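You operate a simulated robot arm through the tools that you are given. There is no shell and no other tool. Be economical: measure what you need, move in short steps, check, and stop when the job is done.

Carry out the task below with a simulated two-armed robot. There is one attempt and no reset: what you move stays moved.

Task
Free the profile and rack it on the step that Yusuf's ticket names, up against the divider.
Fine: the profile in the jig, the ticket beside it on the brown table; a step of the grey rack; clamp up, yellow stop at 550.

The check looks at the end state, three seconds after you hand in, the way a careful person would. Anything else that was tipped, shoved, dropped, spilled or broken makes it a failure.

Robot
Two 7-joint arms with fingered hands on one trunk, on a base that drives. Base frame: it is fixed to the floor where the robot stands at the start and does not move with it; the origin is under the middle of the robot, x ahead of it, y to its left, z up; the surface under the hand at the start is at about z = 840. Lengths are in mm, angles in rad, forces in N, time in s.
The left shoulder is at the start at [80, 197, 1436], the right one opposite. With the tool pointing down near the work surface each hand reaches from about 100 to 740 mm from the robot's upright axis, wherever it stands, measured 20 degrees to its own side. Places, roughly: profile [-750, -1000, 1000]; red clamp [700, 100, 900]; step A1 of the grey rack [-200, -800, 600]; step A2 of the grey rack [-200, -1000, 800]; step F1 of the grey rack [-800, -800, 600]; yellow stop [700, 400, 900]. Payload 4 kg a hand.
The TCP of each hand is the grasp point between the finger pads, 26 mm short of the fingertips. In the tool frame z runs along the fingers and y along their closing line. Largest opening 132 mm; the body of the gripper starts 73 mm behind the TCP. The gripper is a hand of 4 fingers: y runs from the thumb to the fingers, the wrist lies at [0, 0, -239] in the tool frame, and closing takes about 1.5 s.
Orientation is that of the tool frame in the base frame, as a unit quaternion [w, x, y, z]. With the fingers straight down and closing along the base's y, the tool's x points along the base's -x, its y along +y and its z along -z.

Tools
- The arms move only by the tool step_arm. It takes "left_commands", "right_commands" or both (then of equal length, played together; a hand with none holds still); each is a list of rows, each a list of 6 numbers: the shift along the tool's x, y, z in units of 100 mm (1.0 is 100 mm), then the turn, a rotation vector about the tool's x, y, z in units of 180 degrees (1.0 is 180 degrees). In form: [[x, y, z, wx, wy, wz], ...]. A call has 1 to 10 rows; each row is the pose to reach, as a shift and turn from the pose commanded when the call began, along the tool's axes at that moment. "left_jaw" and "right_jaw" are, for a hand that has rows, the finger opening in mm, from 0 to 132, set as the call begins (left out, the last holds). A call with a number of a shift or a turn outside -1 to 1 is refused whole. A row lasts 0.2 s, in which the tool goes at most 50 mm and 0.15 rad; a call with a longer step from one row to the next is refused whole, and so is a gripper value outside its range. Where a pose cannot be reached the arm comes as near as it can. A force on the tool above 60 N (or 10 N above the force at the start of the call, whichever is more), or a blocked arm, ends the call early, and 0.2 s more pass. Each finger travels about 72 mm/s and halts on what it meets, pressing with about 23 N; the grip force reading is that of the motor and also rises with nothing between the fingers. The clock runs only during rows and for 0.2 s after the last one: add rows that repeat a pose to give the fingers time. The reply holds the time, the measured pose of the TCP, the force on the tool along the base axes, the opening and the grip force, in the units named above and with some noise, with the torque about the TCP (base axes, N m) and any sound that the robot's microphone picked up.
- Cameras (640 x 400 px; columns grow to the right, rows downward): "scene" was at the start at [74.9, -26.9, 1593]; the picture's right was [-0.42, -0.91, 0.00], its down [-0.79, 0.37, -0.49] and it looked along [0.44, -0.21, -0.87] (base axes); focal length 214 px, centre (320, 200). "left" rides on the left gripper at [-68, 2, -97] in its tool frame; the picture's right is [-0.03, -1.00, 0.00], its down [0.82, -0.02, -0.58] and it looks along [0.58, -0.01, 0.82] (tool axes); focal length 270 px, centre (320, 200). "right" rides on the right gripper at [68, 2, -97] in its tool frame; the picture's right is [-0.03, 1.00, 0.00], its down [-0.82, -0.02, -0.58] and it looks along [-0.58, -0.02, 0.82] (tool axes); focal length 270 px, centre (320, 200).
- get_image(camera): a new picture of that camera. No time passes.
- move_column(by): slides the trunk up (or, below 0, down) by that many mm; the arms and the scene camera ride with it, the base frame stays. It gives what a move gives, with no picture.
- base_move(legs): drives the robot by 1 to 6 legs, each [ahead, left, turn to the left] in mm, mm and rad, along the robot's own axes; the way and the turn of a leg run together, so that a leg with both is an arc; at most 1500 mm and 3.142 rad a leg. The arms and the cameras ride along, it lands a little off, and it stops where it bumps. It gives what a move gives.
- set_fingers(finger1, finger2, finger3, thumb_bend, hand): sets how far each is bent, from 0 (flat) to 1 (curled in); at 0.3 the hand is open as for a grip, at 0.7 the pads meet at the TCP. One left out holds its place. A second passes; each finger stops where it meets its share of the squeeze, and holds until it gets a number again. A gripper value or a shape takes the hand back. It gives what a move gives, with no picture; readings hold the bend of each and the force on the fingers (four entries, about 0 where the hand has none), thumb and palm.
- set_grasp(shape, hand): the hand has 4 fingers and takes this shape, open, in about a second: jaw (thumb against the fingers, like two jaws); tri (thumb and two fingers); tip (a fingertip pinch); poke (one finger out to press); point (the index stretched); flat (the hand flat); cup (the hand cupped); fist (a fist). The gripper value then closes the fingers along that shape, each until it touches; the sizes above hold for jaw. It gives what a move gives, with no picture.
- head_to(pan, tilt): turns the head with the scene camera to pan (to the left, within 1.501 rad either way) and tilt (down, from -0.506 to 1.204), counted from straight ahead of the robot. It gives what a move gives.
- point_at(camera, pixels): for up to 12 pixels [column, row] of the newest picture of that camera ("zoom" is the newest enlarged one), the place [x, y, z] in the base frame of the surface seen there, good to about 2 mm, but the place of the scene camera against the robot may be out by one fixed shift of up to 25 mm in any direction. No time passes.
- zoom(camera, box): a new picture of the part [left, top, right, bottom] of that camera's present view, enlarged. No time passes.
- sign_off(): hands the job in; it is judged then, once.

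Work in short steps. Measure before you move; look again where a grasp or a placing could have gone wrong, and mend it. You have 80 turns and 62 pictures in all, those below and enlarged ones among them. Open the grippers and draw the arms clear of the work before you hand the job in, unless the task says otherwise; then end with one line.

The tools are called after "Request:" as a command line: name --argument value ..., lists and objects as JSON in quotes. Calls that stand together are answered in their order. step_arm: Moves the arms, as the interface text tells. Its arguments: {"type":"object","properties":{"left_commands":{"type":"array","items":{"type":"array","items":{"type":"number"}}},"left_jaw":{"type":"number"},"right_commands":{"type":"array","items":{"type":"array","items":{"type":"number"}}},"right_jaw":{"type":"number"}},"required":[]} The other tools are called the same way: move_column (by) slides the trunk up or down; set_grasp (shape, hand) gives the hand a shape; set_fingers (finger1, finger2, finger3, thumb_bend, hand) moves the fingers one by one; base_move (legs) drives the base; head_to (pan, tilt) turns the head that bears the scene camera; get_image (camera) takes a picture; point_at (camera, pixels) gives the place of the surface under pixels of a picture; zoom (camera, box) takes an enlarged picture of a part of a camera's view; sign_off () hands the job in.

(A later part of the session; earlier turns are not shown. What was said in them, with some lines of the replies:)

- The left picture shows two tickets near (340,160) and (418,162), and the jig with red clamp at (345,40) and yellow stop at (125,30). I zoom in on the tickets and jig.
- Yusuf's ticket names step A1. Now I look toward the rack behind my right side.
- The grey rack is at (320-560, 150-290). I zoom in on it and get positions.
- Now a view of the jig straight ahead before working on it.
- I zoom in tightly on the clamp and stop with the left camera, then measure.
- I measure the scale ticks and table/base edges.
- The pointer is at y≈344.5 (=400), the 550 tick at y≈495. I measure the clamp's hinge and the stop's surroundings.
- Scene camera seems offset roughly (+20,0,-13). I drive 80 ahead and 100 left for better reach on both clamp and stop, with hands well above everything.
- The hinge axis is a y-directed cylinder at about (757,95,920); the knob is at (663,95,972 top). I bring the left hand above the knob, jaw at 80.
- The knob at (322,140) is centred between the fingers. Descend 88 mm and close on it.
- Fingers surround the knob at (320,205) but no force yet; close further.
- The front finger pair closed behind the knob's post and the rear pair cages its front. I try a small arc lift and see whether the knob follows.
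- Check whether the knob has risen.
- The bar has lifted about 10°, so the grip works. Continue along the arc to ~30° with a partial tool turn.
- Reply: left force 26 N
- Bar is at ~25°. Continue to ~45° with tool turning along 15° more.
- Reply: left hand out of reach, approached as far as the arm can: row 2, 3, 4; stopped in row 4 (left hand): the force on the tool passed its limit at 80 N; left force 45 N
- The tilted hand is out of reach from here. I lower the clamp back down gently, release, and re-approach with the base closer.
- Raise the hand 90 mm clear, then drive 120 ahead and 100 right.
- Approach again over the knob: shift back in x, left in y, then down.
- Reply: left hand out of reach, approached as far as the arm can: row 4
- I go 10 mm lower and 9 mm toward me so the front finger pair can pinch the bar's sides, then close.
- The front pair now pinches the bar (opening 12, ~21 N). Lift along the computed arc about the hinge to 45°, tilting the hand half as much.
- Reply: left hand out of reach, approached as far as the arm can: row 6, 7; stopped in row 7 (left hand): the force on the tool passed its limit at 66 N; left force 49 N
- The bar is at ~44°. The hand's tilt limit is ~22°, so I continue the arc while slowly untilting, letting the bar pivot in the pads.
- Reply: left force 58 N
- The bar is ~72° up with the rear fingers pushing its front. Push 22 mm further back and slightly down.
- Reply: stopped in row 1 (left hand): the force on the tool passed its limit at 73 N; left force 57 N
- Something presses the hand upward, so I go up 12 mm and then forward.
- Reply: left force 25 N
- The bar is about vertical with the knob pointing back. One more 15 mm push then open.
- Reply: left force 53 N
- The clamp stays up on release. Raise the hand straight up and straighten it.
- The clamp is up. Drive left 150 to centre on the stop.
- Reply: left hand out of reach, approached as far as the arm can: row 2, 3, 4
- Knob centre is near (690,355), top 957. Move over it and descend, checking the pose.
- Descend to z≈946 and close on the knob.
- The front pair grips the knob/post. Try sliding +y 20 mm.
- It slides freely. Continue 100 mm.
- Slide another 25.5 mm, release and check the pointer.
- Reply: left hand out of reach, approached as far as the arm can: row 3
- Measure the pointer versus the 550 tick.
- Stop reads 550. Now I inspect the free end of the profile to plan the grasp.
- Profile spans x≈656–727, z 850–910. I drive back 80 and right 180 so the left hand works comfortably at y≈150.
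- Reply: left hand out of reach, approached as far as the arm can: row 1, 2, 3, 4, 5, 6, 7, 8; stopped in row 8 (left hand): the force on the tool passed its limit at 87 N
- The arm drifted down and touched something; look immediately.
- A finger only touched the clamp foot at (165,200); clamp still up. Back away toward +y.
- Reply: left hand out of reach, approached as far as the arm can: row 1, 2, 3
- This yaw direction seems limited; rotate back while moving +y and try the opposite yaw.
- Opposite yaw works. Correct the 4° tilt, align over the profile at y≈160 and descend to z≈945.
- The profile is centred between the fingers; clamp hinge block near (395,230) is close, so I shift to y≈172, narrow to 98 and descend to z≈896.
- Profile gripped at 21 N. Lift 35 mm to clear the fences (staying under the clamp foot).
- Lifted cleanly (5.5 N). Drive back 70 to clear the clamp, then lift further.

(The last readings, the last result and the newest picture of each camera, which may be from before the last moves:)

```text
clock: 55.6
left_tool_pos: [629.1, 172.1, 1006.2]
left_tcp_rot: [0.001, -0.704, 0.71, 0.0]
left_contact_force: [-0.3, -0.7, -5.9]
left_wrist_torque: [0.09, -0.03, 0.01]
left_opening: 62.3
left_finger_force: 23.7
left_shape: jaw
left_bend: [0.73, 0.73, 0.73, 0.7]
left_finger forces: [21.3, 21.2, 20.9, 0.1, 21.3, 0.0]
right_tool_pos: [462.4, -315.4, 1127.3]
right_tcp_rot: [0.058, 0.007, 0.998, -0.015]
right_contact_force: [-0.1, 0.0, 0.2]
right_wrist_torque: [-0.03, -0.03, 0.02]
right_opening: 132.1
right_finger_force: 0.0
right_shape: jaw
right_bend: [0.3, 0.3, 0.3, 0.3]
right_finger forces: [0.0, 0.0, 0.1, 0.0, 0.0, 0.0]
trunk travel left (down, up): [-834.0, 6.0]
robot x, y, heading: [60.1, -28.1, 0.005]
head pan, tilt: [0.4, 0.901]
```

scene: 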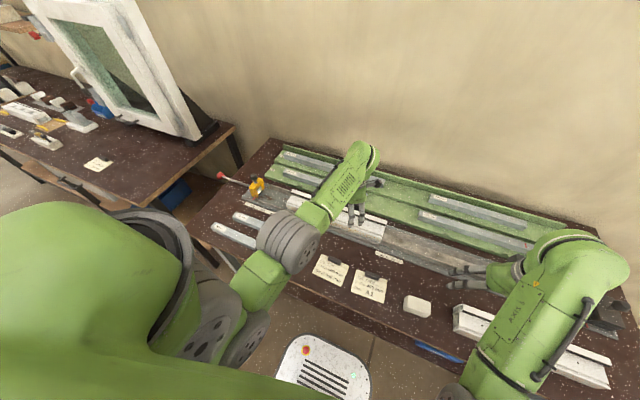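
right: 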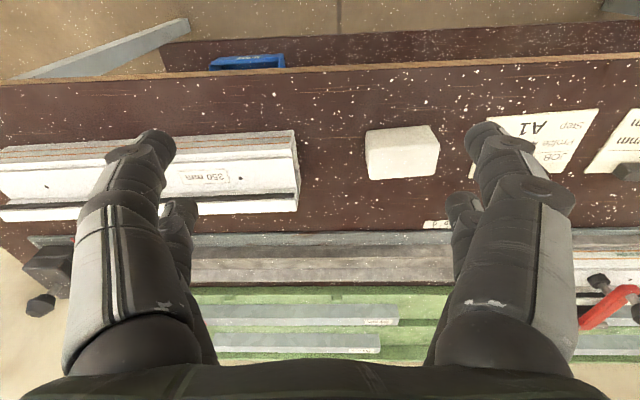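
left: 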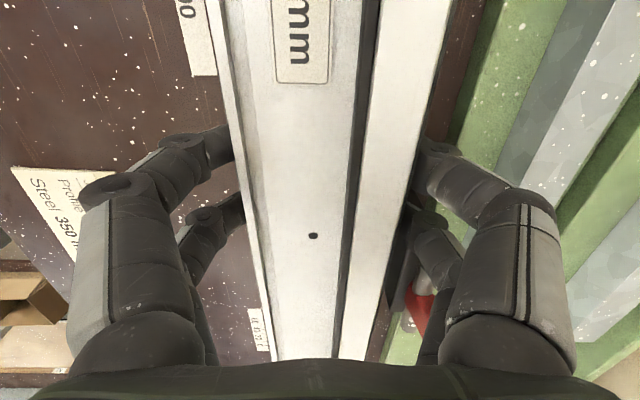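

Before driving, look at the space behind-right for obstacles.

Request:
base_move --legs '[[-150, 0, 0]]'

Request:
head_to --pan -1.5 --tilt 0.7

Request:
get_image --camera "scene"

Request:
point_at --camera "scene" --pixels '[[600, 250], [560, 320], [630, 200], [610, 350], [520, 210], [425, 140], [515, 245]]'

```text
clock: 57.0
left_tool_pos: [485.5, 171.4, 1003.4]
left_tcp_rot: [-0.001, -0.704, 0.71, 0.002]
left_contact_force: [1.0, 0.6, -5.1]
left_wrist_torque: [0.16, 0.03, -0.04]
left_opening: 62.3
left_finger_force: 23.3
left_shape: jaw
left_bend: [0.73, 0.73, 0.73, 0.7]
left_finger forces: [21.2, 21.3, 21.1, 0.0, 21.4, 0.0]
right_tool_pos: [318.3, -315.9, 1124.0]
right_tcp_rot: [0.053, 0.009, 0.998, -0.015]
right_contact_force: [1.1, 0.9, 0.5]
right_wrist_torque: [-0.01, 0.03, -0.03]
right_opening: 132.2
right_finger_force: 0.1
right_shape: jaw
right_bend: [0.3, 0.3, 0.3, 0.3]
right_finger forces: [0.0, 0.1, 0.0, 0.0, 0.0, 0.0]
trunk travel left (down, up): [-834.0, 6.0]
robot x, y, heading: [-90.3, -29.0, 0.01]
head pan, tilt: [0.4, 0.901]
```

```text
clock: 58.8
left_tool_pos: [482.6, 169.6, 1005.2]
left_tcp_rot: [0.001, -0.703, 0.711, 0.001]
left_contact_force: [-0.4, 0.1, -4.1]
left_wrist_torque: [0.16, 0.01, 0.01]
left_opening: 62.6
left_finger_force: 23.0
left_shape: jaw
left_bend: [0.73, 0.73, 0.73, 0.7]
left_finger forces: [21.2, 21.2, 21.1, 0.0, 21.3, 0.0]
right_tool_pos: [314.9, -316.6, 1125.0]
right_tcp_rot: [0.055, 0.007, 0.998, -0.014]
right_contact_force: [-0.2, -0.1, 1.0]
right_wrist_torque: [0.01, -0.01, 0.0]
right_opening: 131.8
right_finger_force: 0.0
right_shape: jaw
right_bend: [0.3, 0.3, 0.3, 0.3]
right_finger forces: [0.1, 0.0, 0.0, 0.1, 0.1, 0.0]
trunk travel left (down, up): [-834.0, 6.0]
robot x, y, heading: [-87.7, -29.4, 0.008]
head pan, tilt: [-1.499, 0.7]
```

```text
19 pictures are left
```

scene: 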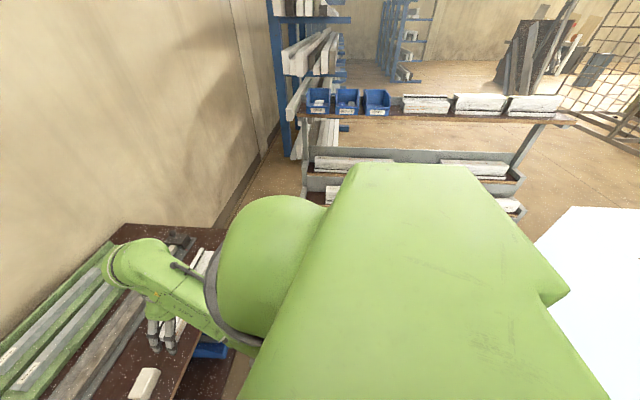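

```text
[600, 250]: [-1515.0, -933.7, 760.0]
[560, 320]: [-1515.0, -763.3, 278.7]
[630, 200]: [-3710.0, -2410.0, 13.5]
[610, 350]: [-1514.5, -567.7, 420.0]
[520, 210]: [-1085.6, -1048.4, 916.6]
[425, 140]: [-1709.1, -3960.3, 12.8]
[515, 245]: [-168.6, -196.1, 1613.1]
```

The way is clear (white panel at x≈-1515). Back up and turn right to face the rack.

Request:
base_move --legs '[[-260, 0, 0], [0, 0, -1.57]]'

Request:
head_to --pan 0.0 --tilt 0.85

Request:
get_image --camera "scene"

```text
clock: 64.5
left_tool_pos: [-148.5, -603.1, 1004.8]
left_tcp_rot: [0.0, 0.005, 1.0, -0.001]
left_contact_force: [0.0, -1.3, -5.3]
left_wrist_torque: [0.05, -0.15, -0.02]
left_opening: 61.8
left_finger_force: 23.2
left_shape: jaw
left_bend: [0.73, 0.73, 0.73, 0.7]
left_finger forces: [20.8, 20.8, 20.7, 0.0, 20.9, 0.0]
right_tool_pos: [-634.8, -432.6, 1126.6]
right_tcp_rot: [0.028, 0.712, 0.7, -0.051]
right_contact_force: [0.3, -0.1, 0.0]
right_wrist_torque: [0.02, -0.03, 0.01]
right_opening: 132.2
right_finger_force: 0.0
right_shape: jaw
right_bend: [0.3, 0.3, 0.3, 0.3]
right_finger forces: [0.1, 0.0, 0.0, 0.0, 0.1, 0.0]
trunk travel left (down, up): [-834.0, 6.0]
robot x, y, heading: [-347.5, -31.6, -1.571]
head pan, tilt: [-1.499, 0.7]
```

```text
clock: 66.1
left_tool_pos: [-148.9, -601.5, 1005.7]
left_tcp_rot: [0.001, 0.005, 1.0, 0.0]
left_contact_force: [-1.0, -0.4, -4.6]
left_wrist_torque: [0.04, -0.12, -0.02]
left_opening: 62.2
left_finger_force: 23.0
left_shape: jaw
left_bend: [0.73, 0.73, 0.73, 0.7]
left_finger forces: [21.0, 21.0, 20.8, 0.0, 21.0, 0.0]
right_tool_pos: [-635.1, -434.2, 1126.0]
right_tcp_rot: [0.028, 0.712, 0.7, -0.049]
right_contact_force: [-0.6, -0.9, 0.7]
right_wrist_torque: [-0.02, -0.02, 0.0]
right_opening: 132.0
right_finger_force: 0.0
right_shape: jaw
right_bend: [0.3, 0.3, 0.3, 0.3]
right_finger forces: [0.1, 0.0, 0.1, 0.0, 0.0, 0.1]
trunk travel left (down, up): [-834.0, 6.0]
robot x, y, heading: [-346.8, -31.9, -1.571]
head pan, tilt: [0.0, 0.85]
```

```text
18 pictures are left
```

scene: 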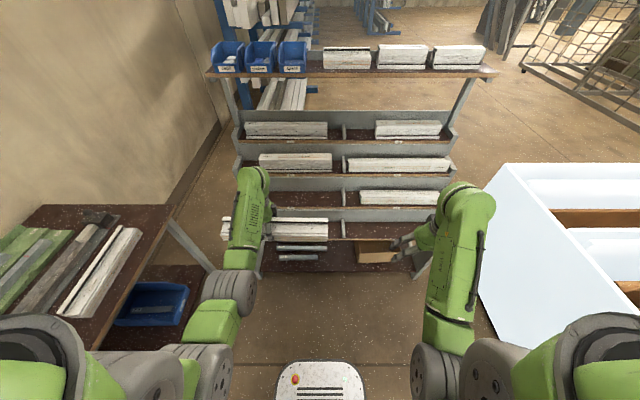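

Facing the rack; zoom on the lower steps to read labels and see dividers.

Request:
zoom --camera "scene" --box '[200, 110, 480, 285]'

Request:
point_at --camera "scene" --pixels '[[343, 230], [343, 222], [350, 240], [360, 230], [300, 200], [343, 198], [280, 237], [300, 210], [380, 228], [335, 237], [360, 215], [400, 200]]'

```text
2.29 times, centred on (340, 198) of scene
```

zoom: 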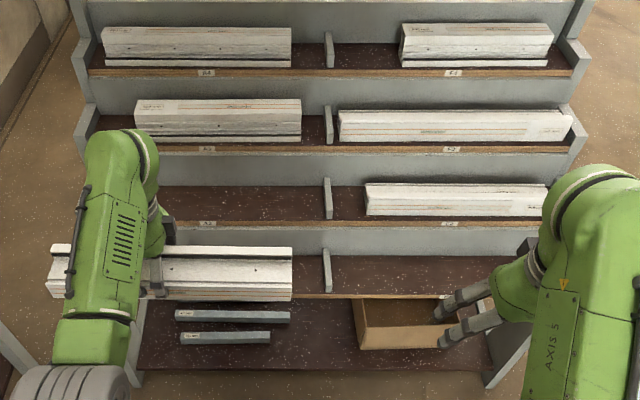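

```text
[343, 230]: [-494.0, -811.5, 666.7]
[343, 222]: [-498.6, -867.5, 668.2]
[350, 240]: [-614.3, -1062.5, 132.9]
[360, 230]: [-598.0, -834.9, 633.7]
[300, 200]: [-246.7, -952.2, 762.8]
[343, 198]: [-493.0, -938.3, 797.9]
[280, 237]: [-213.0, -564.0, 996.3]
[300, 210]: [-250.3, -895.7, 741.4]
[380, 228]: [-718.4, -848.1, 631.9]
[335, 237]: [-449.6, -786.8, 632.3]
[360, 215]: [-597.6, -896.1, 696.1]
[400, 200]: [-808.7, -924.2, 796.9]
```

A1 is the empty lowest step left of its divider (zoom (327,270)). Drive ahead 235 and right 85 to hover above it, then use the hand camera.

Request:
base_move --legs '[[235, -80, 0]]'

Request:
move_column --by -180

Request:
get_image --camera "left"

```text
clock: 67.9
left_tool_pos: [-229.5, -831.6, 1007.5]
left_tcp_rot: [0.0, 0.007, 1.0, -0.001]
left_contact_force: [0.0, 0.4, -3.8]
left_wrist_torque: [0.0, -0.12, 0.02]
left_opening: 62.1
left_finger_force: 22.9
left_shape: jaw
left_bend: [0.73, 0.73, 0.73, 0.7]
left_finger forces: [20.9, 21.0, 20.8, 0.0, 21.0, 0.0]
right_tool_pos: [-715.7, -662.6, 1126.6]
right_tcp_rot: [0.029, 0.713, 0.699, -0.052]
right_contact_force: [0.2, 1.1, -0.1]
right_wrist_torque: [-0.05, 0.02, 0.0]
right_opening: 131.9
right_finger_force: 0.1
right_shape: jaw
right_bend: [0.3, 0.3, 0.3, 0.3]
right_finger forces: [0.0, 0.0, 0.1, 0.0, 0.0, 0.0]
trunk travel left (down, up): [-834.0, 6.0]
robot x, y, heading: [-423.9, -260.5, -1.574]
head pan, tilt: [0.0, 0.85]
```

```text
clock: 69.9
left_tool_pos: [-230.5, -834.9, 824.1]
left_tcp_rot: [0.002, 0.006, 1.0, 0.0]
left_contact_force: [-0.2, -0.4, -4.3]
left_wrist_torque: [0.04, -0.13, 0.0]
left_opening: 62.0
left_finger_force: 23.0
left_shape: jaw
left_bend: [0.73, 0.73, 0.73, 0.7]
left_finger forces: [20.9, 21.0, 20.8, 0.1, 21.0, 0.1]
right_tool_pos: [-716.2, -665.7, 945.1]
right_tcp_rot: [0.028, 0.713, 0.699, -0.05]
right_contact_force: [-0.2, 0.3, 0.1]
right_wrist_torque: [0.01, 0.05, 0.01]
right_opening: 132.0
right_finger_force: 0.1
right_shape: jaw
right_bend: [0.3, 0.3, 0.3, 0.3]
right_finger forces: [0.0, 0.0, 0.1, 0.1, 0.0, 0.1]
trunk travel left (down, up): [-654.0, 186.0]
robot x, y, heading: [-431.2, -259.4, -1.572]
head pan, tilt: [0.0, 0.85]
```

```text
16 pictures are left
```

left: 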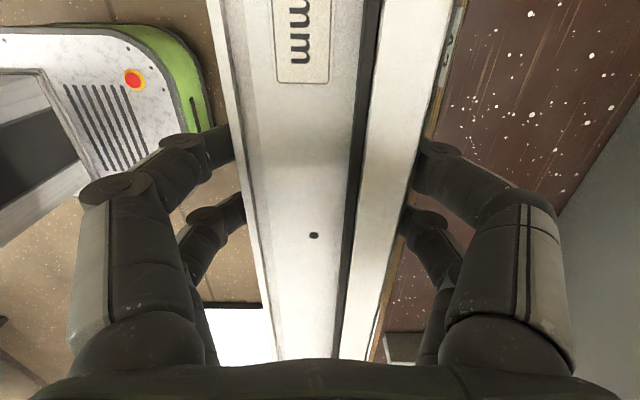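

Measure the step's surface, front edge, and back riser in this view.

Request:
point_at --camera "left" --pixels '[[520, 80], [470, 30], [440, 60], [432, 110], [600, 180], [560, 210], [380, 345], [395, 300], [420, 330], [420, 345], [400, 350], [620, 250]]'

Request:
zoom --camera "left" --box '[360, 0, 640, 175]'

```text
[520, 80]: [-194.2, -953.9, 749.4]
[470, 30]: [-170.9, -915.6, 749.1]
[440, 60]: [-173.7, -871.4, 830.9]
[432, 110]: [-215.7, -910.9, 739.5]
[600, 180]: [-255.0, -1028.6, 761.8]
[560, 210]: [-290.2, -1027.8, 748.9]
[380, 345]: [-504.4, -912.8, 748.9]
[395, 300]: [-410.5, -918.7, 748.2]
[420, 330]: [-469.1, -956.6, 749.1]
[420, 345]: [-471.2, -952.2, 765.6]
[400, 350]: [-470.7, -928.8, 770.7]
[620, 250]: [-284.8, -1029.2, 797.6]
```

```text
2.29 times, centred on (500, 88) of left
```

zoom: 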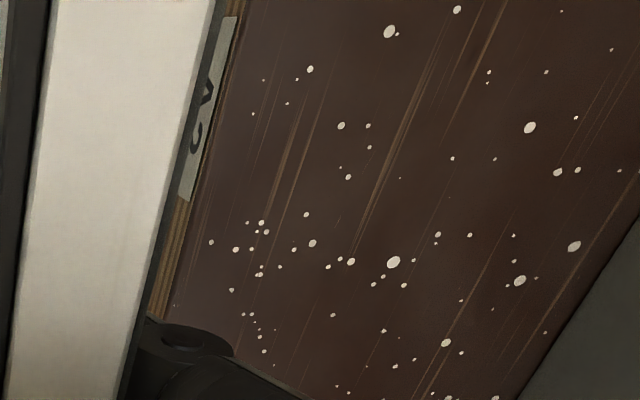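

This nearby surface is A2 (z 749, front y≈-910, divider face x≈-470). A1 is below at z≈619. I pull 9 mm toward me and lower by 130.

Request:
step_arm --left_commands '[[0, 0.09, 0, 0, 0, 0], [0, 0.09, 0, 0, 0, 0]]'

Request:
move_column --by -110

Request:
get_image --camera "left"

Request:
get_image --camera "scene"

```text
clock: 70.5
left_tool_pos: [-231.0, -826.5, 825.6]
left_tcp_rot: [0.0, 0.006, 1.0, 0.0]
left_contact_force: [0.2, -0.2, -4.5]
left_wrist_torque: [0.02, -0.14, 0.02]
left_opening: 62.0
left_finger_force: 22.9
left_shape: jaw
left_bend: [0.73, 0.73, 0.73, 0.7]
left_finger forces: [20.9, 20.9, 20.8, 0.0, 21.0, 0.0]
right_tool_pos: [-718.0, -666.2, 945.3]
right_tcp_rot: [0.028, 0.713, 0.699, -0.05]
right_contact_force: [-0.1, -0.4, -0.9]
right_wrist_torque: [-0.01, 0.02, 0.01]
right_opening: 131.8
right_finger_force: 0.2
right_shape: jaw
right_bend: [0.3, 0.3, 0.3, 0.3]
right_finger forces: [0.1, 0.1, 0.0, 0.0, 0.1, 0.0]
trunk travel left (down, up): [-654.0, 186.0]
robot x, y, heading: [-425.6, -264.4, -1.572]
head pan, tilt: [0.0, 0.85]
```

```text
clock: 72.0
left_tool_pos: [-231.3, -831.3, 708.3]
left_tcp_rot: [0.001, 0.007, 1.0, 0.005]
left_contact_force: [0.3, -1.5, -3.9]
left_wrist_torque: [0.01, -0.11, 0.0]
left_opening: 61.7
left_finger_force: 23.4
left_shape: jaw
left_bend: [0.73, 0.73, 0.73, 0.7]
left_finger forces: [21.0, 21.2, 21.1, 0.1, 21.2, 0.1]
right_tool_pos: [-717.8, -671.9, 830.3]
right_tcp_rot: [0.026, 0.713, 0.699, -0.048]
right_contact_force: [-1.0, -0.8, -0.6]
right_wrist_torque: [-0.02, -0.01, 0.0]
right_opening: 132.1
right_finger_force: 0.1
right_shape: jaw
right_bend: [0.3, 0.3, 0.3, 0.3]
right_finger forces: [0.0, 0.0, 0.0, 0.0, 0.0, 0.0]
trunk travel left (down, up): [-544.0, 296.0]
robot x, y, heading: [-426.0, -261.6, -1.569]
head pan, tilt: [0.0, 0.85]
```

```text
14 pictures are left
```

left: 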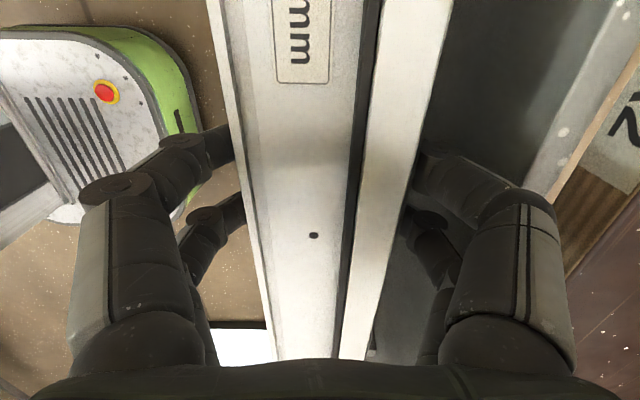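

```text
13 pictures are left
```

scene: 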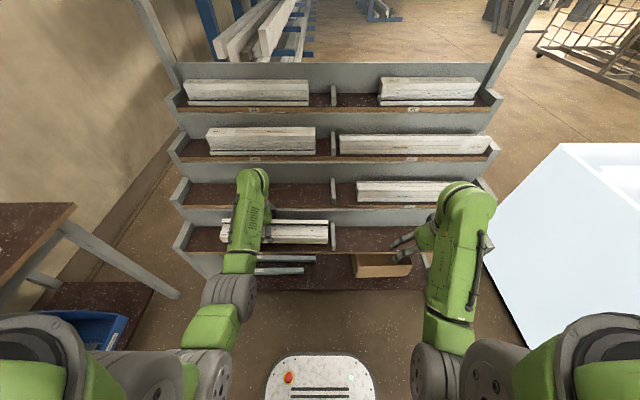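

Measure the riser and A1 region from both cameras.

Request:
point_at --camera "left" --pixels '[[480, 100], [560, 120], [460, 60], [420, 320], [400, 340], [375, 352], [590, 160], [395, 290]]'

Request:
zoom --camera "scene" --box '[170, 170, 370, 295]'

Request:
point_at --camera "zoom" --pixels '[[530, 215], [530, 195], [500, 250], [500, 160], [530, 175], [510, 210], [560, 230], [560, 250], [400, 160], [60, 220], [560, 262]]'

```text
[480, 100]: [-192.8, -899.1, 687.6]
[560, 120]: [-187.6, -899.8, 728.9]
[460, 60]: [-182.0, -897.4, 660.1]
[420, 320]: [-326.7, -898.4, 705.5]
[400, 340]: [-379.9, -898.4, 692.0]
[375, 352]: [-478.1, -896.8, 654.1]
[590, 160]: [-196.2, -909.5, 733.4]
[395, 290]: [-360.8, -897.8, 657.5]
```

```text
3.20 times, centred on (270, 232) of scene
```

zoom: 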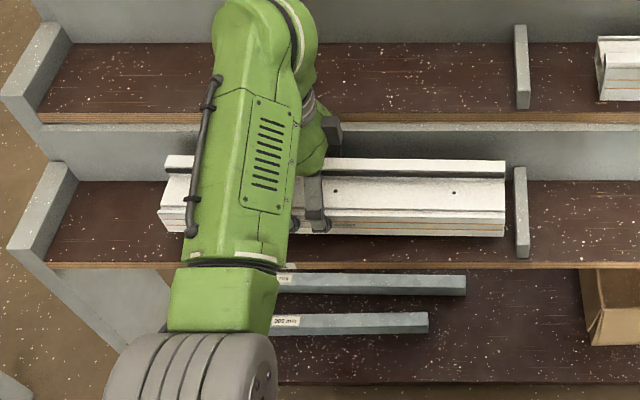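

```text
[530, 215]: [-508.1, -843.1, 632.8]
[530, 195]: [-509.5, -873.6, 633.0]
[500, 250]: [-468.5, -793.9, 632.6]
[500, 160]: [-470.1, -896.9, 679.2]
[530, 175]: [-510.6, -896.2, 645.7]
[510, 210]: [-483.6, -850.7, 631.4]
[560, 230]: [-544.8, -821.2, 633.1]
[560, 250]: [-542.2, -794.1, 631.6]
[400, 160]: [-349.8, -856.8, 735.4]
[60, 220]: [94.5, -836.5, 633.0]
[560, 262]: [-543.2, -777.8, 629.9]
```

A1: riser face y≈-898, front edge ≈-779, z≈619. I pull back 16 mm so knuckles clear the riser, and lower to ~10 mm above the step.

Request:
step_arm --left_commands '[[0, 0.16, 0, 0, 0, 0], [0, 0.16, 0.15, 0, 0, 0], [0, 0.16, 0.3, 0, 0, 0], [0, 0.16, 0.34, 0, 0, 0]]'

Request:
get_image --camera "left"

```text
clock: 73.0
left_tool_pos: [-231.3, -814.6, 678.0]
left_tcp_rot: [0.002, 0.007, 1.0, 0.004]
left_contact_force: [0.1, 1.4, -3.9]
left_wrist_torque: [0.0, -0.13, -0.01]
left_opening: 62.1
left_finger_force: 23.3
left_shape: jaw
left_bend: [0.73, 0.73, 0.73, 0.7]
left_finger forces: [21.1, 21.2, 21.1, 0.0, 21.2, 0.0]
right_tool_pos: [-719.0, -672.2, 831.7]
right_tcp_rot: [0.026, 0.714, 0.698, -0.046]
right_contact_force: [-0.5, -0.7, -0.2]
right_wrist_torque: [0.0, -0.02, 0.02]
right_opening: 131.8
right_finger_force: 0.1
right_shape: jaw
right_bend: [0.3, 0.3, 0.3, 0.3]
right_finger forces: [0.0, 0.1, 0.0, 0.1, 0.0, 0.0]
trunk travel left (down, up): [-544.0, 296.0]
robot x, y, heading: [-429.8, -263.2, -1.571]
head pan, tilt: [0.0, 0.85]
```

```text
11 pictures are left
```

left: 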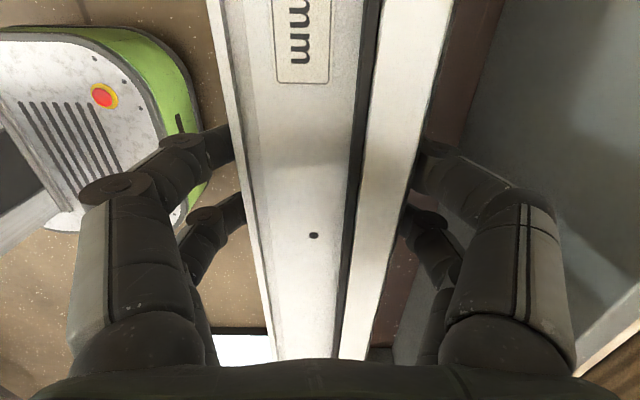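

Measure A1's surface height beside the profile and the divider glimpsed at (385,355).

Request:
point_at --camera "left" --pixels '[[465, 80], [470, 40], [395, 310], [390, 335], [380, 352], [372, 355], [388, 352]]'

```text
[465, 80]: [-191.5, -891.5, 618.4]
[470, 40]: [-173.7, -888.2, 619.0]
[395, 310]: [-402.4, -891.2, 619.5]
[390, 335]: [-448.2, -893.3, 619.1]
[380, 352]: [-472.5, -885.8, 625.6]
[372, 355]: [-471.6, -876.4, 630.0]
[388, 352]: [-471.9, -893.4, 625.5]
```

A1 z=619, divider face x≈-472; profile end is ~12 mm away. Lower 11 mm, then slide toward the divider in small steps.

Request:
step_arm --left_commands '[[0, 0, 0.06, 0, 0, 0], [0, 0, 0.11, 0, 0, 0], [0.04, 0, 0.12, 0, 0, 0], [0.08, 0, 0.12, 0, 0, 0], [0.1, 0, 0.12, 0, 0, 0]]'

Request:
step_arm --left_commands '[[0.02, 0, 0.01, 0, 0, 0], [0.04, 0, 0.01, 0, 0, 0], [0.06, 0, 0.01, 0, 0, 0]]'

```text
clock: 74.2
left_tool_pos: [-240.8, -814.3, 668.4]
left_tcp_rot: [0.002, 0.007, 1.0, 0.003]
left_contact_force: [2.5, -0.7, 4.0]
left_wrist_torque: [-0.24, -0.01, 0.06]
left_opening: 62.1
left_finger_force: 23.6
left_shape: jaw
left_bend: [0.73, 0.73, 0.73, 0.7]
left_finger forces: [21.9, 21.6, 22.1, 0.0, 21.5, 0.2]
right_tool_pos: [-718.3, -669.8, 832.6]
right_tcp_rot: [0.026, 0.714, 0.699, -0.046]
right_contact_force: [-0.4, -0.1, 0.2]
right_wrist_torque: [0.02, 0.0, 0.02]
right_opening: 132.0
right_finger_force: 0.1
right_shape: jaw
right_bend: [0.3, 0.3, 0.3, 0.3]
right_finger forces: [0.0, 0.1, 0.0, 0.0, 0.0, 0.0]
trunk travel left (down, up): [-544.0, 296.0]
robot x, y, heading: [-423.9, -263.4, -1.57]
head pan, tilt: [0.0, 0.85]
```

```text
clock: 75.0
left_tool_pos: [-245.3, -815.3, 667.6]
left_tcp_rot: [0.001, 0.007, 1.0, 0.002]
left_contact_force: [6.5, -1.2, 12.0]
left_wrist_torque: [-0.2, -0.01, 0.04]
left_opening: 62.0
left_finger_force: 22.7
left_shape: jaw
left_bend: [0.73, 0.73, 0.73, 0.7]
left_finger forces: [21.9, 22.3, 23.0, 0.1, 22.3, 0.0]
right_tool_pos: [-717.0, -670.7, 832.0]
right_tcp_rot: [0.026, 0.713, 0.699, -0.046]
right_contact_force: [-0.6, 0.0, -0.4]
right_wrist_torque: [-0.01, 0.0, 0.02]
right_opening: 131.8
right_finger_force: 0.0
right_shape: jaw
right_bend: [0.3, 0.3, 0.3, 0.3]
right_finger forces: [0.0, 0.0, 0.0, 0.0, 0.0, 0.0]
trunk travel left (down, up): [-544.0, 296.0]
robot x, y, heading: [-429.3, -266.3, -1.569]
head pan, tilt: [0.0, 0.85]
```

Resting on the step; slide a little further to confirm divider contact.

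Request:
step_arm --left_commands '[[0.02, 0, -0.01, 0, 0, 0], [0.04, 0, -0.01, 0, 0, 0], [0.06, 0, -0.01, 0, 0, 0]]'

Request:
zoom --camera "scene" --box '[270, 190, 370, 270]'

```text
clock: 75.8
left_tool_pos: [-249.1, -813.5, 667.0]
left_tcp_rot: [0.005, 0.005, 1.0, 0.004]
left_contact_force: [37.5, 1.2, 8.2]
left_wrist_torque: [-0.2, -0.48, -0.17]
left_opening: 61.8
left_finger_force: 22.6
left_shape: jaw
left_bend: [0.73, 0.73, 0.73, 0.7]
left_finger forces: [22.2, 22.9, 22.7, 0.0, 21.5, 0.1]
right_tool_pos: [-713.3, -671.7, 832.6]
right_tcp_rot: [0.026, 0.712, 0.7, -0.046]
right_contact_force: [0.2, -0.4, -0.8]
right_wrist_torque: [-0.01, -0.05, -0.03]
right_opening: 132.0
right_finger_force: 0.0
right_shape: jaw
right_bend: [0.3, 0.3, 0.3, 0.3]
right_finger forces: [0.1, 0.1, 0.0, 0.1, 0.0, 0.0]
trunk travel left (down, up): [-544.0, 296.0]
robot x, y, heading: [-426.6, -267.1, -1.574]
head pan, tilt: [0.0, 0.85]
```

```text
5.00 times, centred on (320, 230) of scene
```

zoom: 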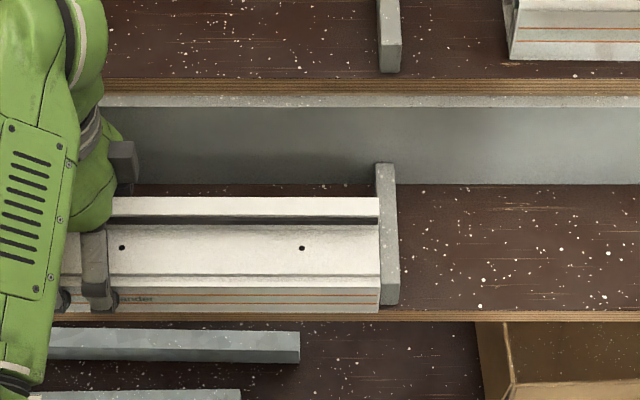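

Firm contact with the divider (37 N). Slide 6 mm deeper onto the step and relax the push slightly, then open modestly.

Request:
step_arm --left_commands '[[-0.03, 0, 0, 0, 0, 0], [-0.03, -0.03, 0, 0, 0, 0], [-0.03, -0.06, 0, 0, 0, 0], [-0.03, -0.06, 0, 0, 0, 0]]'

Request:
step_arm --left_commands '[[0, 0, 0, 0, 0, 0], [0, 0, 0, 0, 0, 0], [0, 0, 0, 0, 0, 0]]' --left_jaw 76

Request:
get_image --camera "left"

```text
clock: 76.8
left_tool_pos: [-247.1, -819.8, 666.9]
left_tcp_rot: [0.005, 0.006, 1.0, 0.004]
left_contact_force: [36.6, 14.2, 13.0]
left_wrist_torque: [0.27, -0.57, -0.63]
left_opening: 60.7
left_finger_force: 23.0
left_shape: jaw
left_bend: [0.73, 0.73, 0.74, 0.71]
left_finger forces: [26.5, 26.7, 19.8, 0.0, 19.6, 0.0]
right_tool_pos: [-717.1, -670.2, 833.1]
right_tcp_rot: [0.026, 0.714, 0.698, -0.048]
right_contact_force: [-0.2, -0.3, -0.3]
right_wrist_torque: [-0.02, 0.04, 0.03]
right_opening: 131.8
right_finger_force: 0.1
right_shape: jaw
right_bend: [0.3, 0.3, 0.3, 0.3]
right_finger forces: [0.1, 0.0, 0.0, 0.0, 0.0, 0.0]
trunk travel left (down, up): [-544.0, 296.0]
robot x, y, heading: [-428.3, -257.9, -1.575]
head pan, tilt: [0.0, 0.85]
```

```text
clock: 77.5
left_tool_pos: [-250.9, -820.1, 666.9]
left_tcp_rot: [0.0, 0.008, 1.0, 0.005]
left_contact_force: [0.8, -0.6, 0.1]
left_wrist_torque: [-0.02, -0.02, 0.02]
left_opening: 75.7
left_finger_force: 0.0
left_shape: jaw
left_bend: [0.72, 0.72, 0.72, 0.7]
left_finger forces: [0.0, 0.0, 0.0, 0.0, 0.0, 0.1]
right_tool_pos: [-718.7, -669.9, 832.7]
right_tcp_rot: [0.026, 0.714, 0.698, -0.046]
right_contact_force: [0.2, 1.7, 0.7]
right_wrist_torque: [0.01, 0.0, 0.03]
right_opening: 131.8
right_finger_force: 0.1
right_shape: jaw
right_bend: [0.3, 0.3, 0.3, 0.3]
right_finger forces: [0.0, 0.0, 0.0, 0.1, 0.1, 0.1]
trunk travel left (down, up): [-544.0, 296.0]
robot x, y, heading: [-429.3, -265.0, -1.57]
head pan, tilt: [0.0, 0.85]
```

```text
9 pictures are left
```

left: 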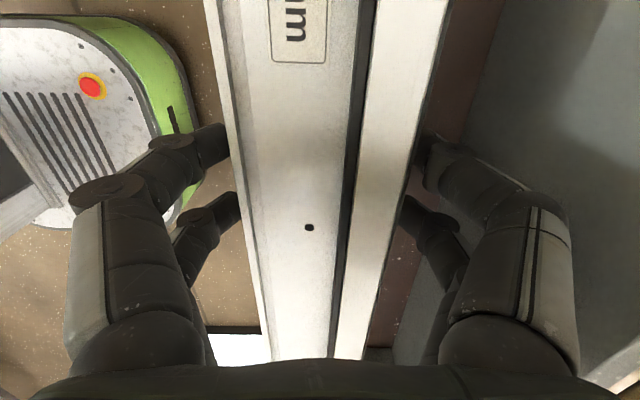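

Released. Raise the trunk 200 to draw straight up, then inspect.

Request:
move_column --by 200

Request:
zoom --camera "scene" --box '[190, 180, 390, 305]'

Request:
get_image --camera "left"

```text
clock: 79.7
left_tool_pos: [-249.5, -815.4, 870.4]
left_tcp_rot: [0.0, 0.007, 1.0, 0.0]
left_contact_force: [-0.1, 0.1, 1.0]
left_wrist_torque: [0.02, 0.01, 0.02]
left_opening: 75.5
left_finger_force: 0.0
left_shape: jaw
left_bend: [0.72, 0.72, 0.72, 0.7]
left_finger forces: [0.0, 0.0, 0.0, 0.0, 0.1, 0.0]
right_tool_pos: [-717.6, -664.8, 1036.0]
right_tcp_rot: [0.027, 0.713, 0.699, -0.049]
right_contact_force: [-0.3, 0.6, 0.6]
right_wrist_torque: [0.03, 0.0, -0.02]
right_opening: 131.9
right_finger_force: 0.1
right_shape: jaw
right_bend: [0.3, 0.3, 0.3, 0.3]
right_finger forces: [0.0, 0.1, 0.0, 0.1, 0.0, 0.1]
trunk travel left (down, up): [-744.0, 96.0]
robot x, y, heading: [-430.9, -261.7, -1.573]
head pan, tilt: [0.0, 0.85]
```

```text
3.20 times, centred on (290, 242) of scene
```

zoom: 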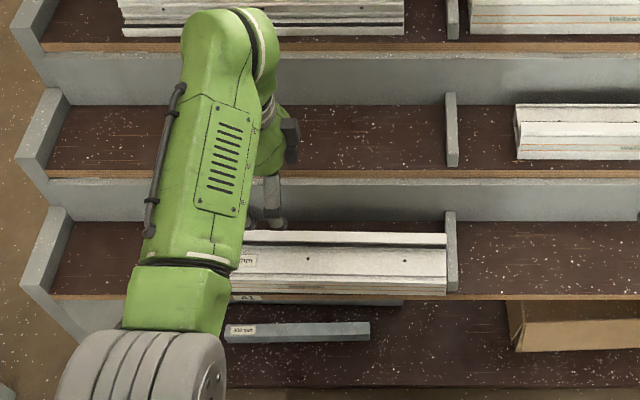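

```text
7 pictures are left
```

left: 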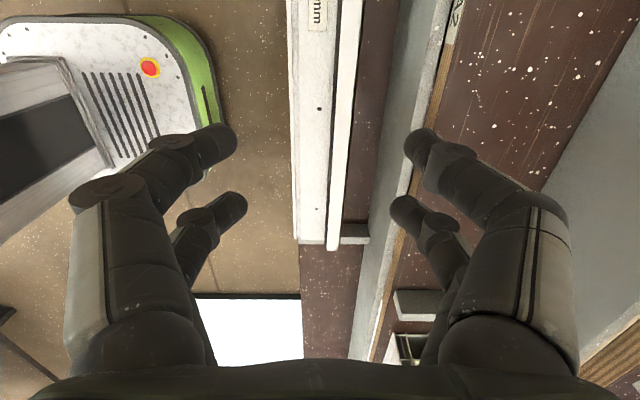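

The profile's end touches the divider near (340,240). Measure front overhang and end gap.

Request:
zoom --camera "left" --box '[260, 180, 400, 300]'

Request:
point_at --camera "left" --pixels '[[300, 238], [294, 180], [303, 262], [303, 285], [338, 238], [355, 236], [330, 244], [292, 120], [350, 100], [300, 120]]'

```text
3.33 times, centred on (330, 240) of left
```

zoom: 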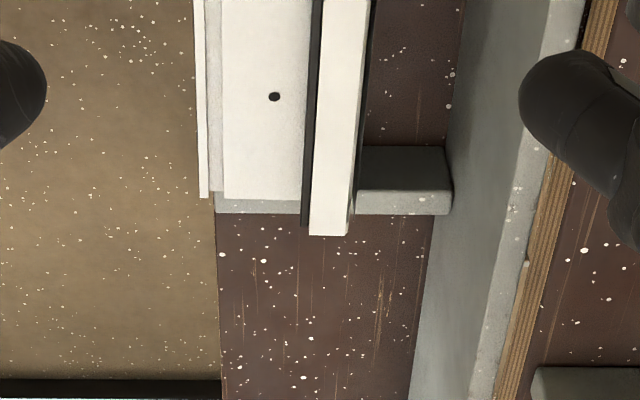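

```text
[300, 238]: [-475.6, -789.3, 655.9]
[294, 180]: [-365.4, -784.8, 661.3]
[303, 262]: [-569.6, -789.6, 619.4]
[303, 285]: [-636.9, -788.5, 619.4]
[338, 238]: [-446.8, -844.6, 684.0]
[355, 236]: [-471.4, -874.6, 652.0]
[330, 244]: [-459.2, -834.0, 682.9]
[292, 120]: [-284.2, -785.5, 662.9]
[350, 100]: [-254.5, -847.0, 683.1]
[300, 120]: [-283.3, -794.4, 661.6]
```

The front lip overhangs the step edge by ~8 mm; I'll nudge it deeper with closed fingers from the front. Back the base 85 and close the hand.

Request:
base_move --legs '[[-90, -20, 0]]'

Request:
step_arm --left_commands '[[0, 0, 0, 0, 0, 0], [0, 0, 0, 0, 0, 0], [0, 0, 0, 0, 0, 0], [0, 0, 0, 0, 0, 0], [0, 0, 0, 0, 0, 0], [0, 0, 0, 0, 0, 0]]' --left_jaw 0

Request:
move_column --by -200

Request:
get_image --camera "left"

```text
clock: 80.8
left_tool_pos: [-267.4, -729.3, 868.0]
left_tcp_rot: [0.001, 0.006, 1.0, 0.002]
left_contact_force: [0.7, 0.1, -0.7]
left_wrist_torque: [0.05, -0.01, 0.02]
left_opening: 75.5
left_finger_force: 0.0
left_shape: jaw
left_bend: [0.72, 0.72, 0.72, 0.7]
left_finger forces: [0.0, 0.1, 0.0, 0.0, 0.0, 0.0]
right_tool_pos: [-735.7, -580.7, 1033.5]
right_tcp_rot: [0.025, 0.712, 0.7, -0.049]
right_contact_force: [0.0, -1.2, 0.1]
right_wrist_torque: [0.02, 0.02, -0.04]
right_opening: 131.8
right_finger_force: 0.0
right_shape: jaw
right_bend: [0.3, 0.3, 0.3, 0.3]
right_finger forces: [0.0, 0.0, 0.1, 0.0, 0.1, 0.0]
trunk travel left (down, up): [-744.0, 96.0]
robot x, y, heading: [-449.0, -176.1, -1.571]
head pan, tilt: [0.0, 0.85]
```

```text
clock: 82.2
left_tool_pos: [-268.3, -726.3, 869.6]
left_tcp_rot: [0.001, 0.006, 1.0, 0.0]
left_contact_force: [0.6, -0.7, 0.9]
left_wrist_torque: [0.01, 0.01, 0.02]
left_opening: 0.0
left_finger_force: 23.0
left_shape: jaw
left_bend: [0.62, 0.63, 0.63, 0.7]
left_finger forces: [0.0, 0.0, 0.0, 0.0, 0.0, 0.1]
right_tool_pos: [-736.8, -576.5, 1035.7]
right_tcp_rot: [0.03, 0.712, 0.699, -0.05]
right_contact_force: [-0.1, 0.2, -0.1]
right_wrist_torque: [-0.03, 0.0, 0.0]
right_opening: 131.9
right_finger_force: 0.0
right_shape: jaw
right_bend: [0.3, 0.3, 0.3, 0.3]
right_finger forces: [0.0, 0.1, 0.0, 0.0, 0.1, 0.0]
trunk travel left (down, up): [-744.0, 96.0]
robot x, y, heading: [-445.8, -171.2, -1.569]
head pan, tilt: [0.0, 0.85]
```

```text
clock: 84.4
left_tool_pos: [-269.1, -732.2, 662.3]
left_tcp_rot: [0.002, 0.005, 1.0, 0.005]
left_contact_force: [0.1, -1.0, 0.8]
left_wrist_torque: [-0.04, -0.03, 0.03]
left_opening: 0.1
left_finger_force: 22.8
left_shape: jaw
left_bend: [0.62, 0.63, 0.63, 0.7]
left_finger forces: [0.0, 0.0, 0.0, 0.0, 0.1, 0.0]
right_tool_pos: [-737.6, -585.1, 830.0]
right_tcp_rot: [0.027, 0.713, 0.699, -0.049]
right_contact_force: [-1.3, 0.3, -0.7]
right_wrist_torque: [-0.02, 0.0, 0.0]
right_opening: 132.0
right_finger_force: 0.1
right_shape: jaw
right_bend: [0.3, 0.3, 0.3, 0.3]
right_finger forces: [0.0, 0.0, 0.0, 0.0, 0.0, 0.0]
trunk travel left (down, up): [-544.0, 296.0]
robot x, y, heading: [-447.2, -171.7, -1.573]
head pan, tilt: [0.0, 0.85]
```

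```text
5 pictures are left
```

left: 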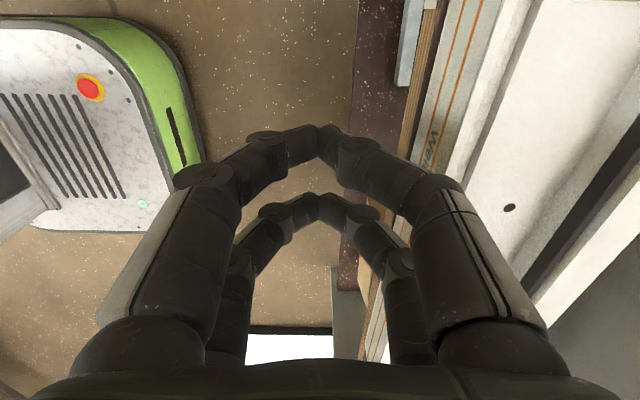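

No contact yet. Push forward (−y) 24 mm in small steps, reading the force.

Request:
step_arm --left_commands '[[0, -0.06, 0, 0, 0, 0], [0, -0.12, 0, 0, 0, 0], [0, -0.18, 0, 0, 0, 0], [0, -0.24, 0, 0, 0, 0]]'

Request:
point_at --camera "left" --pixels '[[440, 130], [530, 60], [420, 160], [520, 200]]'

```text
clock: 85.4
left_tool_pos: [-269.2, -754.2, 665.0]
left_tcp_rot: [0.001, 0.006, 1.0, 0.004]
left_contact_force: [-1.3, 2.0, 1.8]
left_wrist_torque: [-0.05, 0.01, -0.04]
left_opening: 0.1
left_finger_force: 23.2
left_shape: jaw
left_bend: [0.62, 0.63, 0.62, 0.7]
left_finger forces: [0.0, 0.0, 3.0, 0.0, 0.0, 0.0]
right_tool_pos: [-738.2, -583.2, 831.8]
right_tcp_rot: [0.026, 0.713, 0.699, -0.047]
right_contact_force: [0.1, 0.2, 0.4]
right_wrist_torque: [-0.02, 0.02, -0.01]
right_opening: 132.0
right_finger_force: 0.1
right_shape: jaw
right_bend: [0.3, 0.3, 0.3, 0.3]
right_finger forces: [0.0, 0.1, 0.0, 0.0, 0.1, 0.0]
trunk travel left (down, up): [-544.0, 296.0]
robot x, y, heading: [-448.2, -173.6, -1.565]
head pan, tilt: [0.0, 0.85]
```

```text
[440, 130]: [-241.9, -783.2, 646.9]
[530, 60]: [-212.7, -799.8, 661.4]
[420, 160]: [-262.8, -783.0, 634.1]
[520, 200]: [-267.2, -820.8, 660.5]
```

Contact reached (2–3 N). Push another 20 mm.

Request:
step_arm --left_commands '[[0, -0.05, 0, 0, 0, 0], [0, -0.1, 0, 0, 0, 0], [0, -0.15, 0, 0, 0, 0], [0, -0.2, 0, 0, 0, 0]]'

Request:
get_image --camera "left"

Request:
point_at --camera "left" --pixels '[[440, 110], [530, 60], [430, 140], [520, 200], [365, 300], [390, 355]]'

```text
clock: 86.4
left_tool_pos: [-269.8, -774.5, 667.1]
left_tcp_rot: [0.002, 0.006, 1.0, 0.003]
left_contact_force: [-0.2, 2.0, 2.3]
left_wrist_torque: [-0.03, 0.03, -0.03]
left_opening: 0.1
left_finger_force: 23.0
left_shape: jaw
left_bend: [0.62, 0.63, 0.62, 0.7]
left_finger forces: [0.0, 0.0, 3.4, 0.0, 0.1, 0.0]
right_tool_pos: [-738.5, -580.8, 833.3]
right_tcp_rot: [0.026, 0.714, 0.699, -0.046]
right_contact_force: [0.3, -0.2, -0.4]
right_wrist_torque: [0.01, 0.01, -0.01]
right_opening: 132.1
right_finger_force: 0.0
right_shape: jaw
right_bend: [0.3, 0.3, 0.3, 0.3]
right_finger forces: [0.0, 0.1, 0.0, 0.1, 0.0, 0.0]
trunk travel left (down, up): [-544.0, 296.0]
robot x, y, heading: [-448.3, -173.3, -1.568]
head pan, tilt: [0.0, 0.85]
```

```text
4 pictures are left
```

left: 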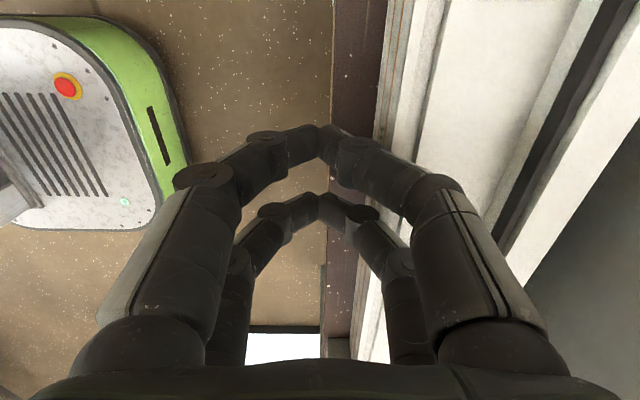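

```text
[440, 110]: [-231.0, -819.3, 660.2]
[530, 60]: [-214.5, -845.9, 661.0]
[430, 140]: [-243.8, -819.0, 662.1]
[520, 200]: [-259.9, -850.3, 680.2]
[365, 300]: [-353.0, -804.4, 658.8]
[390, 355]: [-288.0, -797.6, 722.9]
```

The profile has moved in (front now ≈ -803, step edge -789). Withdraw toward me, raise the trunk and inspect.

Request:
step_arm --left_commands '[[0, 0.15, 0, 0, 0, 0], [0, 0.3, 0, 0, 0, 0], [0, 0.4, 0, 0, 0, 0]]'

Request:
move_column --by 230

Request:
step_arm --left_commands '[[0, 0, 0, 0, 0, 0], [0, 0, 0, 0, 0, 0], [0, 0, 0, 0, 0, 0], [0, 0, 0, 0, 0, 0], [0, 0, 0, 0, 0, 0]]' --left_jaw 125

Request:
zoom --camera "left" --box '[280, 120, 520, 270]'

Request:
zoom --camera "scene" --box '[190, 180, 390, 305]'

```text
clock: 87.2
left_tool_pos: [-270.0, -733.7, 667.7]
left_tcp_rot: [0.002, 0.006, 1.0, 0.004]
left_contact_force: [0.1, -0.1, -0.8]
left_wrist_torque: [0.0, 0.01, -0.02]
left_opening: 0.1
left_finger_force: 22.8
left_shape: jaw
left_bend: [0.62, 0.63, 0.62, 0.7]
left_finger forces: [0.0, 0.0, 0.0, 0.1, 0.0, 0.0]
right_tool_pos: [-737.5, -579.2, 832.7]
right_tcp_rot: [0.025, 0.713, 0.699, -0.046]
right_contact_force: [-1.2, 0.4, -0.8]
right_wrist_torque: [-0.02, 0.03, 0.02]
right_opening: 131.5
right_finger_force: 0.1
right_shape: jaw
right_bend: [0.3, 0.3, 0.3, 0.3]
right_finger forces: [0.0, 0.0, 0.0, 0.0, 0.1, 0.0]
trunk travel left (down, up): [-544.0, 296.0]
robot x, y, heading: [-448.6, -171.7, -1.574]
head pan, tilt: [0.0, 0.85]
```

```text
clock: 89.6
left_tool_pos: [-269.3, -730.1, 900.0]
left_tcp_rot: [0.001, 0.006, 1.0, 0.001]
left_contact_force: [-0.3, -0.2, 0.1]
left_wrist_torque: [0.01, 0.03, 0.0]
left_opening: 0.0
left_finger_force: 23.0
left_shape: jaw
left_bend: [0.62, 0.63, 0.62, 0.7]
left_finger forces: [0.1, 0.1, 0.1, 0.1, 0.1, 0.1]
right_tool_pos: [-737.0, -575.5, 1065.9]
right_tcp_rot: [0.027, 0.713, 0.699, -0.049]
right_contact_force: [1.1, -0.2, -0.7]
right_wrist_torque: [0.01, 0.0, -0.04]
right_opening: 131.5
right_finger_force: 0.0
right_shape: jaw
right_bend: [0.3, 0.3, 0.3, 0.3]
right_finger forces: [0.0, 0.1, 0.0, 0.0, 0.1, 0.1]
trunk travel left (down, up): [-774.0, 66.0]
robot x, y, heading: [-445.3, -175.3, -1.575]
head pan, tilt: [0.0, 0.85]
```

```text
clock: 90.8
left_tool_pos: [-268.5, -729.6, 901.8]
left_tcp_rot: [0.001, 0.007, 1.0, 0.0]
left_contact_force: [-0.8, 1.4, -0.6]
left_wrist_torque: [-0.01, 0.03, 0.0]
left_opening: 124.7
left_finger_force: 0.0
left_shape: jaw
left_bend: [0.41, 0.41, 0.41, 0.29]
left_finger forces: [0.1, 0.0, 0.0, 0.1, 0.0, 0.0]
right_tool_pos: [-737.2, -576.1, 1065.6]
right_tcp_rot: [0.028, 0.712, 0.7, -0.05]
right_contact_force: [-0.2, 0.0, -0.7]
right_wrist_torque: [-0.02, -0.01, -0.08]
right_opening: 131.9
right_finger_force: 0.1
right_shape: jaw
right_bend: [0.3, 0.3, 0.3, 0.3]
right_finger forces: [0.1, 0.1, 0.0, 0.0, 0.0, 0.0]
trunk travel left (down, up): [-774.0, 66.0]
robot x, y, heading: [-449.4, -172.0, -1.569]
head pan, tilt: [0.0, 0.85]
```

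```text
2.67 times, centred on (400, 195) of left
```

zoom: 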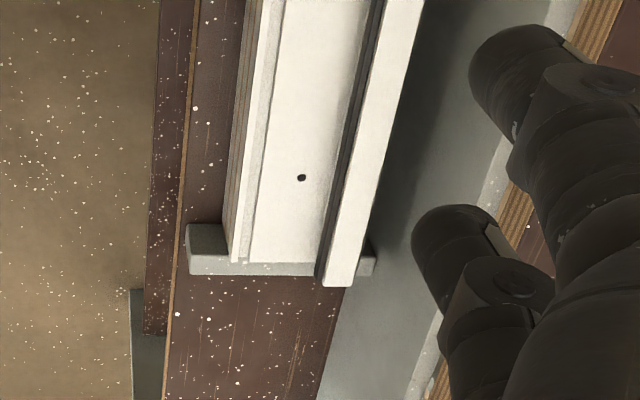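

```text
3.20 times, centred on (290, 242) of scene
```

zoom: 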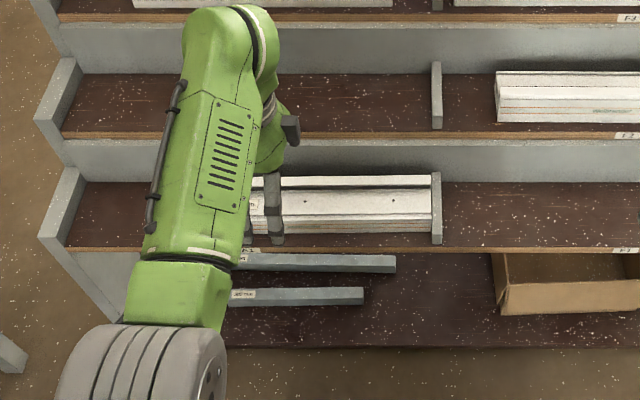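

The profile lies fully on A1, parallel, its end against the divider at zoom (435,205). Back the robot clear of the rack.

Request:
base_move --legs '[[-140, 0, 0]]'

Request:
head_to --pan 1.2 --tilt 0.6

Request:
get_image --camera "scene"

```text
clock: 92.2
left_tool_pos: [-269.7, -590.4, 898.7]
left_tcp_rot: [0.001, 0.007, 1.0, 0.002]
left_contact_force: [0.3, 0.3, 0.7]
left_wrist_torque: [0.01, -0.04, 0.0]
left_opening: 125.0
left_finger_force: 0.2
left_shape: jaw
left_bend: [0.41, 0.41, 0.41, 0.29]
left_finger forces: [0.0, 0.1, 0.0, 0.1, 0.1, 0.0]
right_tool_pos: [-736.3, -437.1, 1063.8]
right_tcp_rot: [0.027, 0.714, 0.698, -0.049]
right_contact_force: [-0.1, 0.2, 0.0]
right_wrist_torque: [0.0, 0.02, -0.02]
right_opening: 132.0
right_finger_force: 0.1
right_shape: jaw
right_bend: [0.3, 0.3, 0.3, 0.3]
right_finger forces: [0.0, 0.0, 0.0, 0.0, 0.1, 0.1]
trunk travel left (down, up): [-774.0, 66.0]
robot x, y, heading: [-448.6, -32.9, -1.57]
head pan, tilt: [0.0, 0.85]
```

```text
clock: 93.6
left_tool_pos: [-269.9, -587.9, 900.6]
left_tcp_rot: [0.001, 0.007, 1.0, 0.001]
left_contact_force: [0.3, 0.3, 0.5]
left_wrist_torque: [-0.01, 0.01, 0.02]
left_opening: 125.1
left_finger_force: 0.0
left_shape: jaw
left_bend: [0.41, 0.41, 0.41, 0.29]
left_finger forces: [0.0, 0.0, 0.0, 0.1, 0.1, 0.0]
right_tool_pos: [-737.2, -434.2, 1066.1]
right_tcp_rot: [0.029, 0.713, 0.699, -0.05]
right_contact_force: [0.3, -0.3, -0.8]
right_wrist_torque: [0.0, -0.03, -0.04]
right_opening: 131.9
right_finger_force: 0.1
right_shape: jaw
right_bend: [0.3, 0.3, 0.3, 0.3]
right_finger forces: [0.1, 0.0, 0.1, 0.0, 0.0, 0.0]
trunk travel left (down, up): [-774.0, 66.0]
robot x, y, heading: [-444.6, -34.2, -1.567]
head pan, tilt: [1.201, 0.6]
```

```text
1 pictures are left
```

scene: 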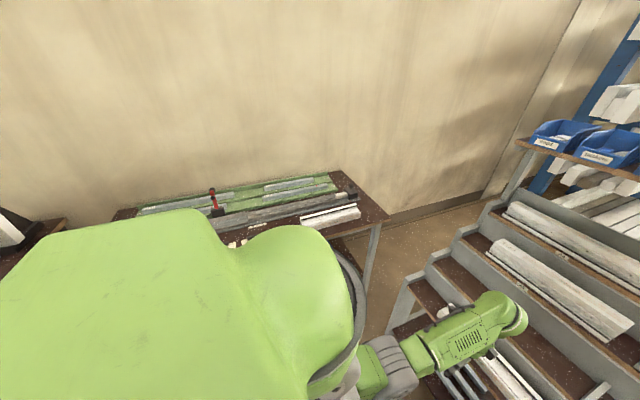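

The clamp is still upright at (212,200), the jig is empty, and the profile is on A1. I hand in.

Request:
sign_off

```text
The job is handed in.
```

The 400 mm profile is out of the jig and lies on step A1, the step on Yusuf's ticket, with its end against the divider. The clamp is up, the yellow stop reads 550, and both hands are open and clear of the work. While I was turning the left hand, one finger bumped the raised clamp's foot; the clamp stayed up and nothing else moved.
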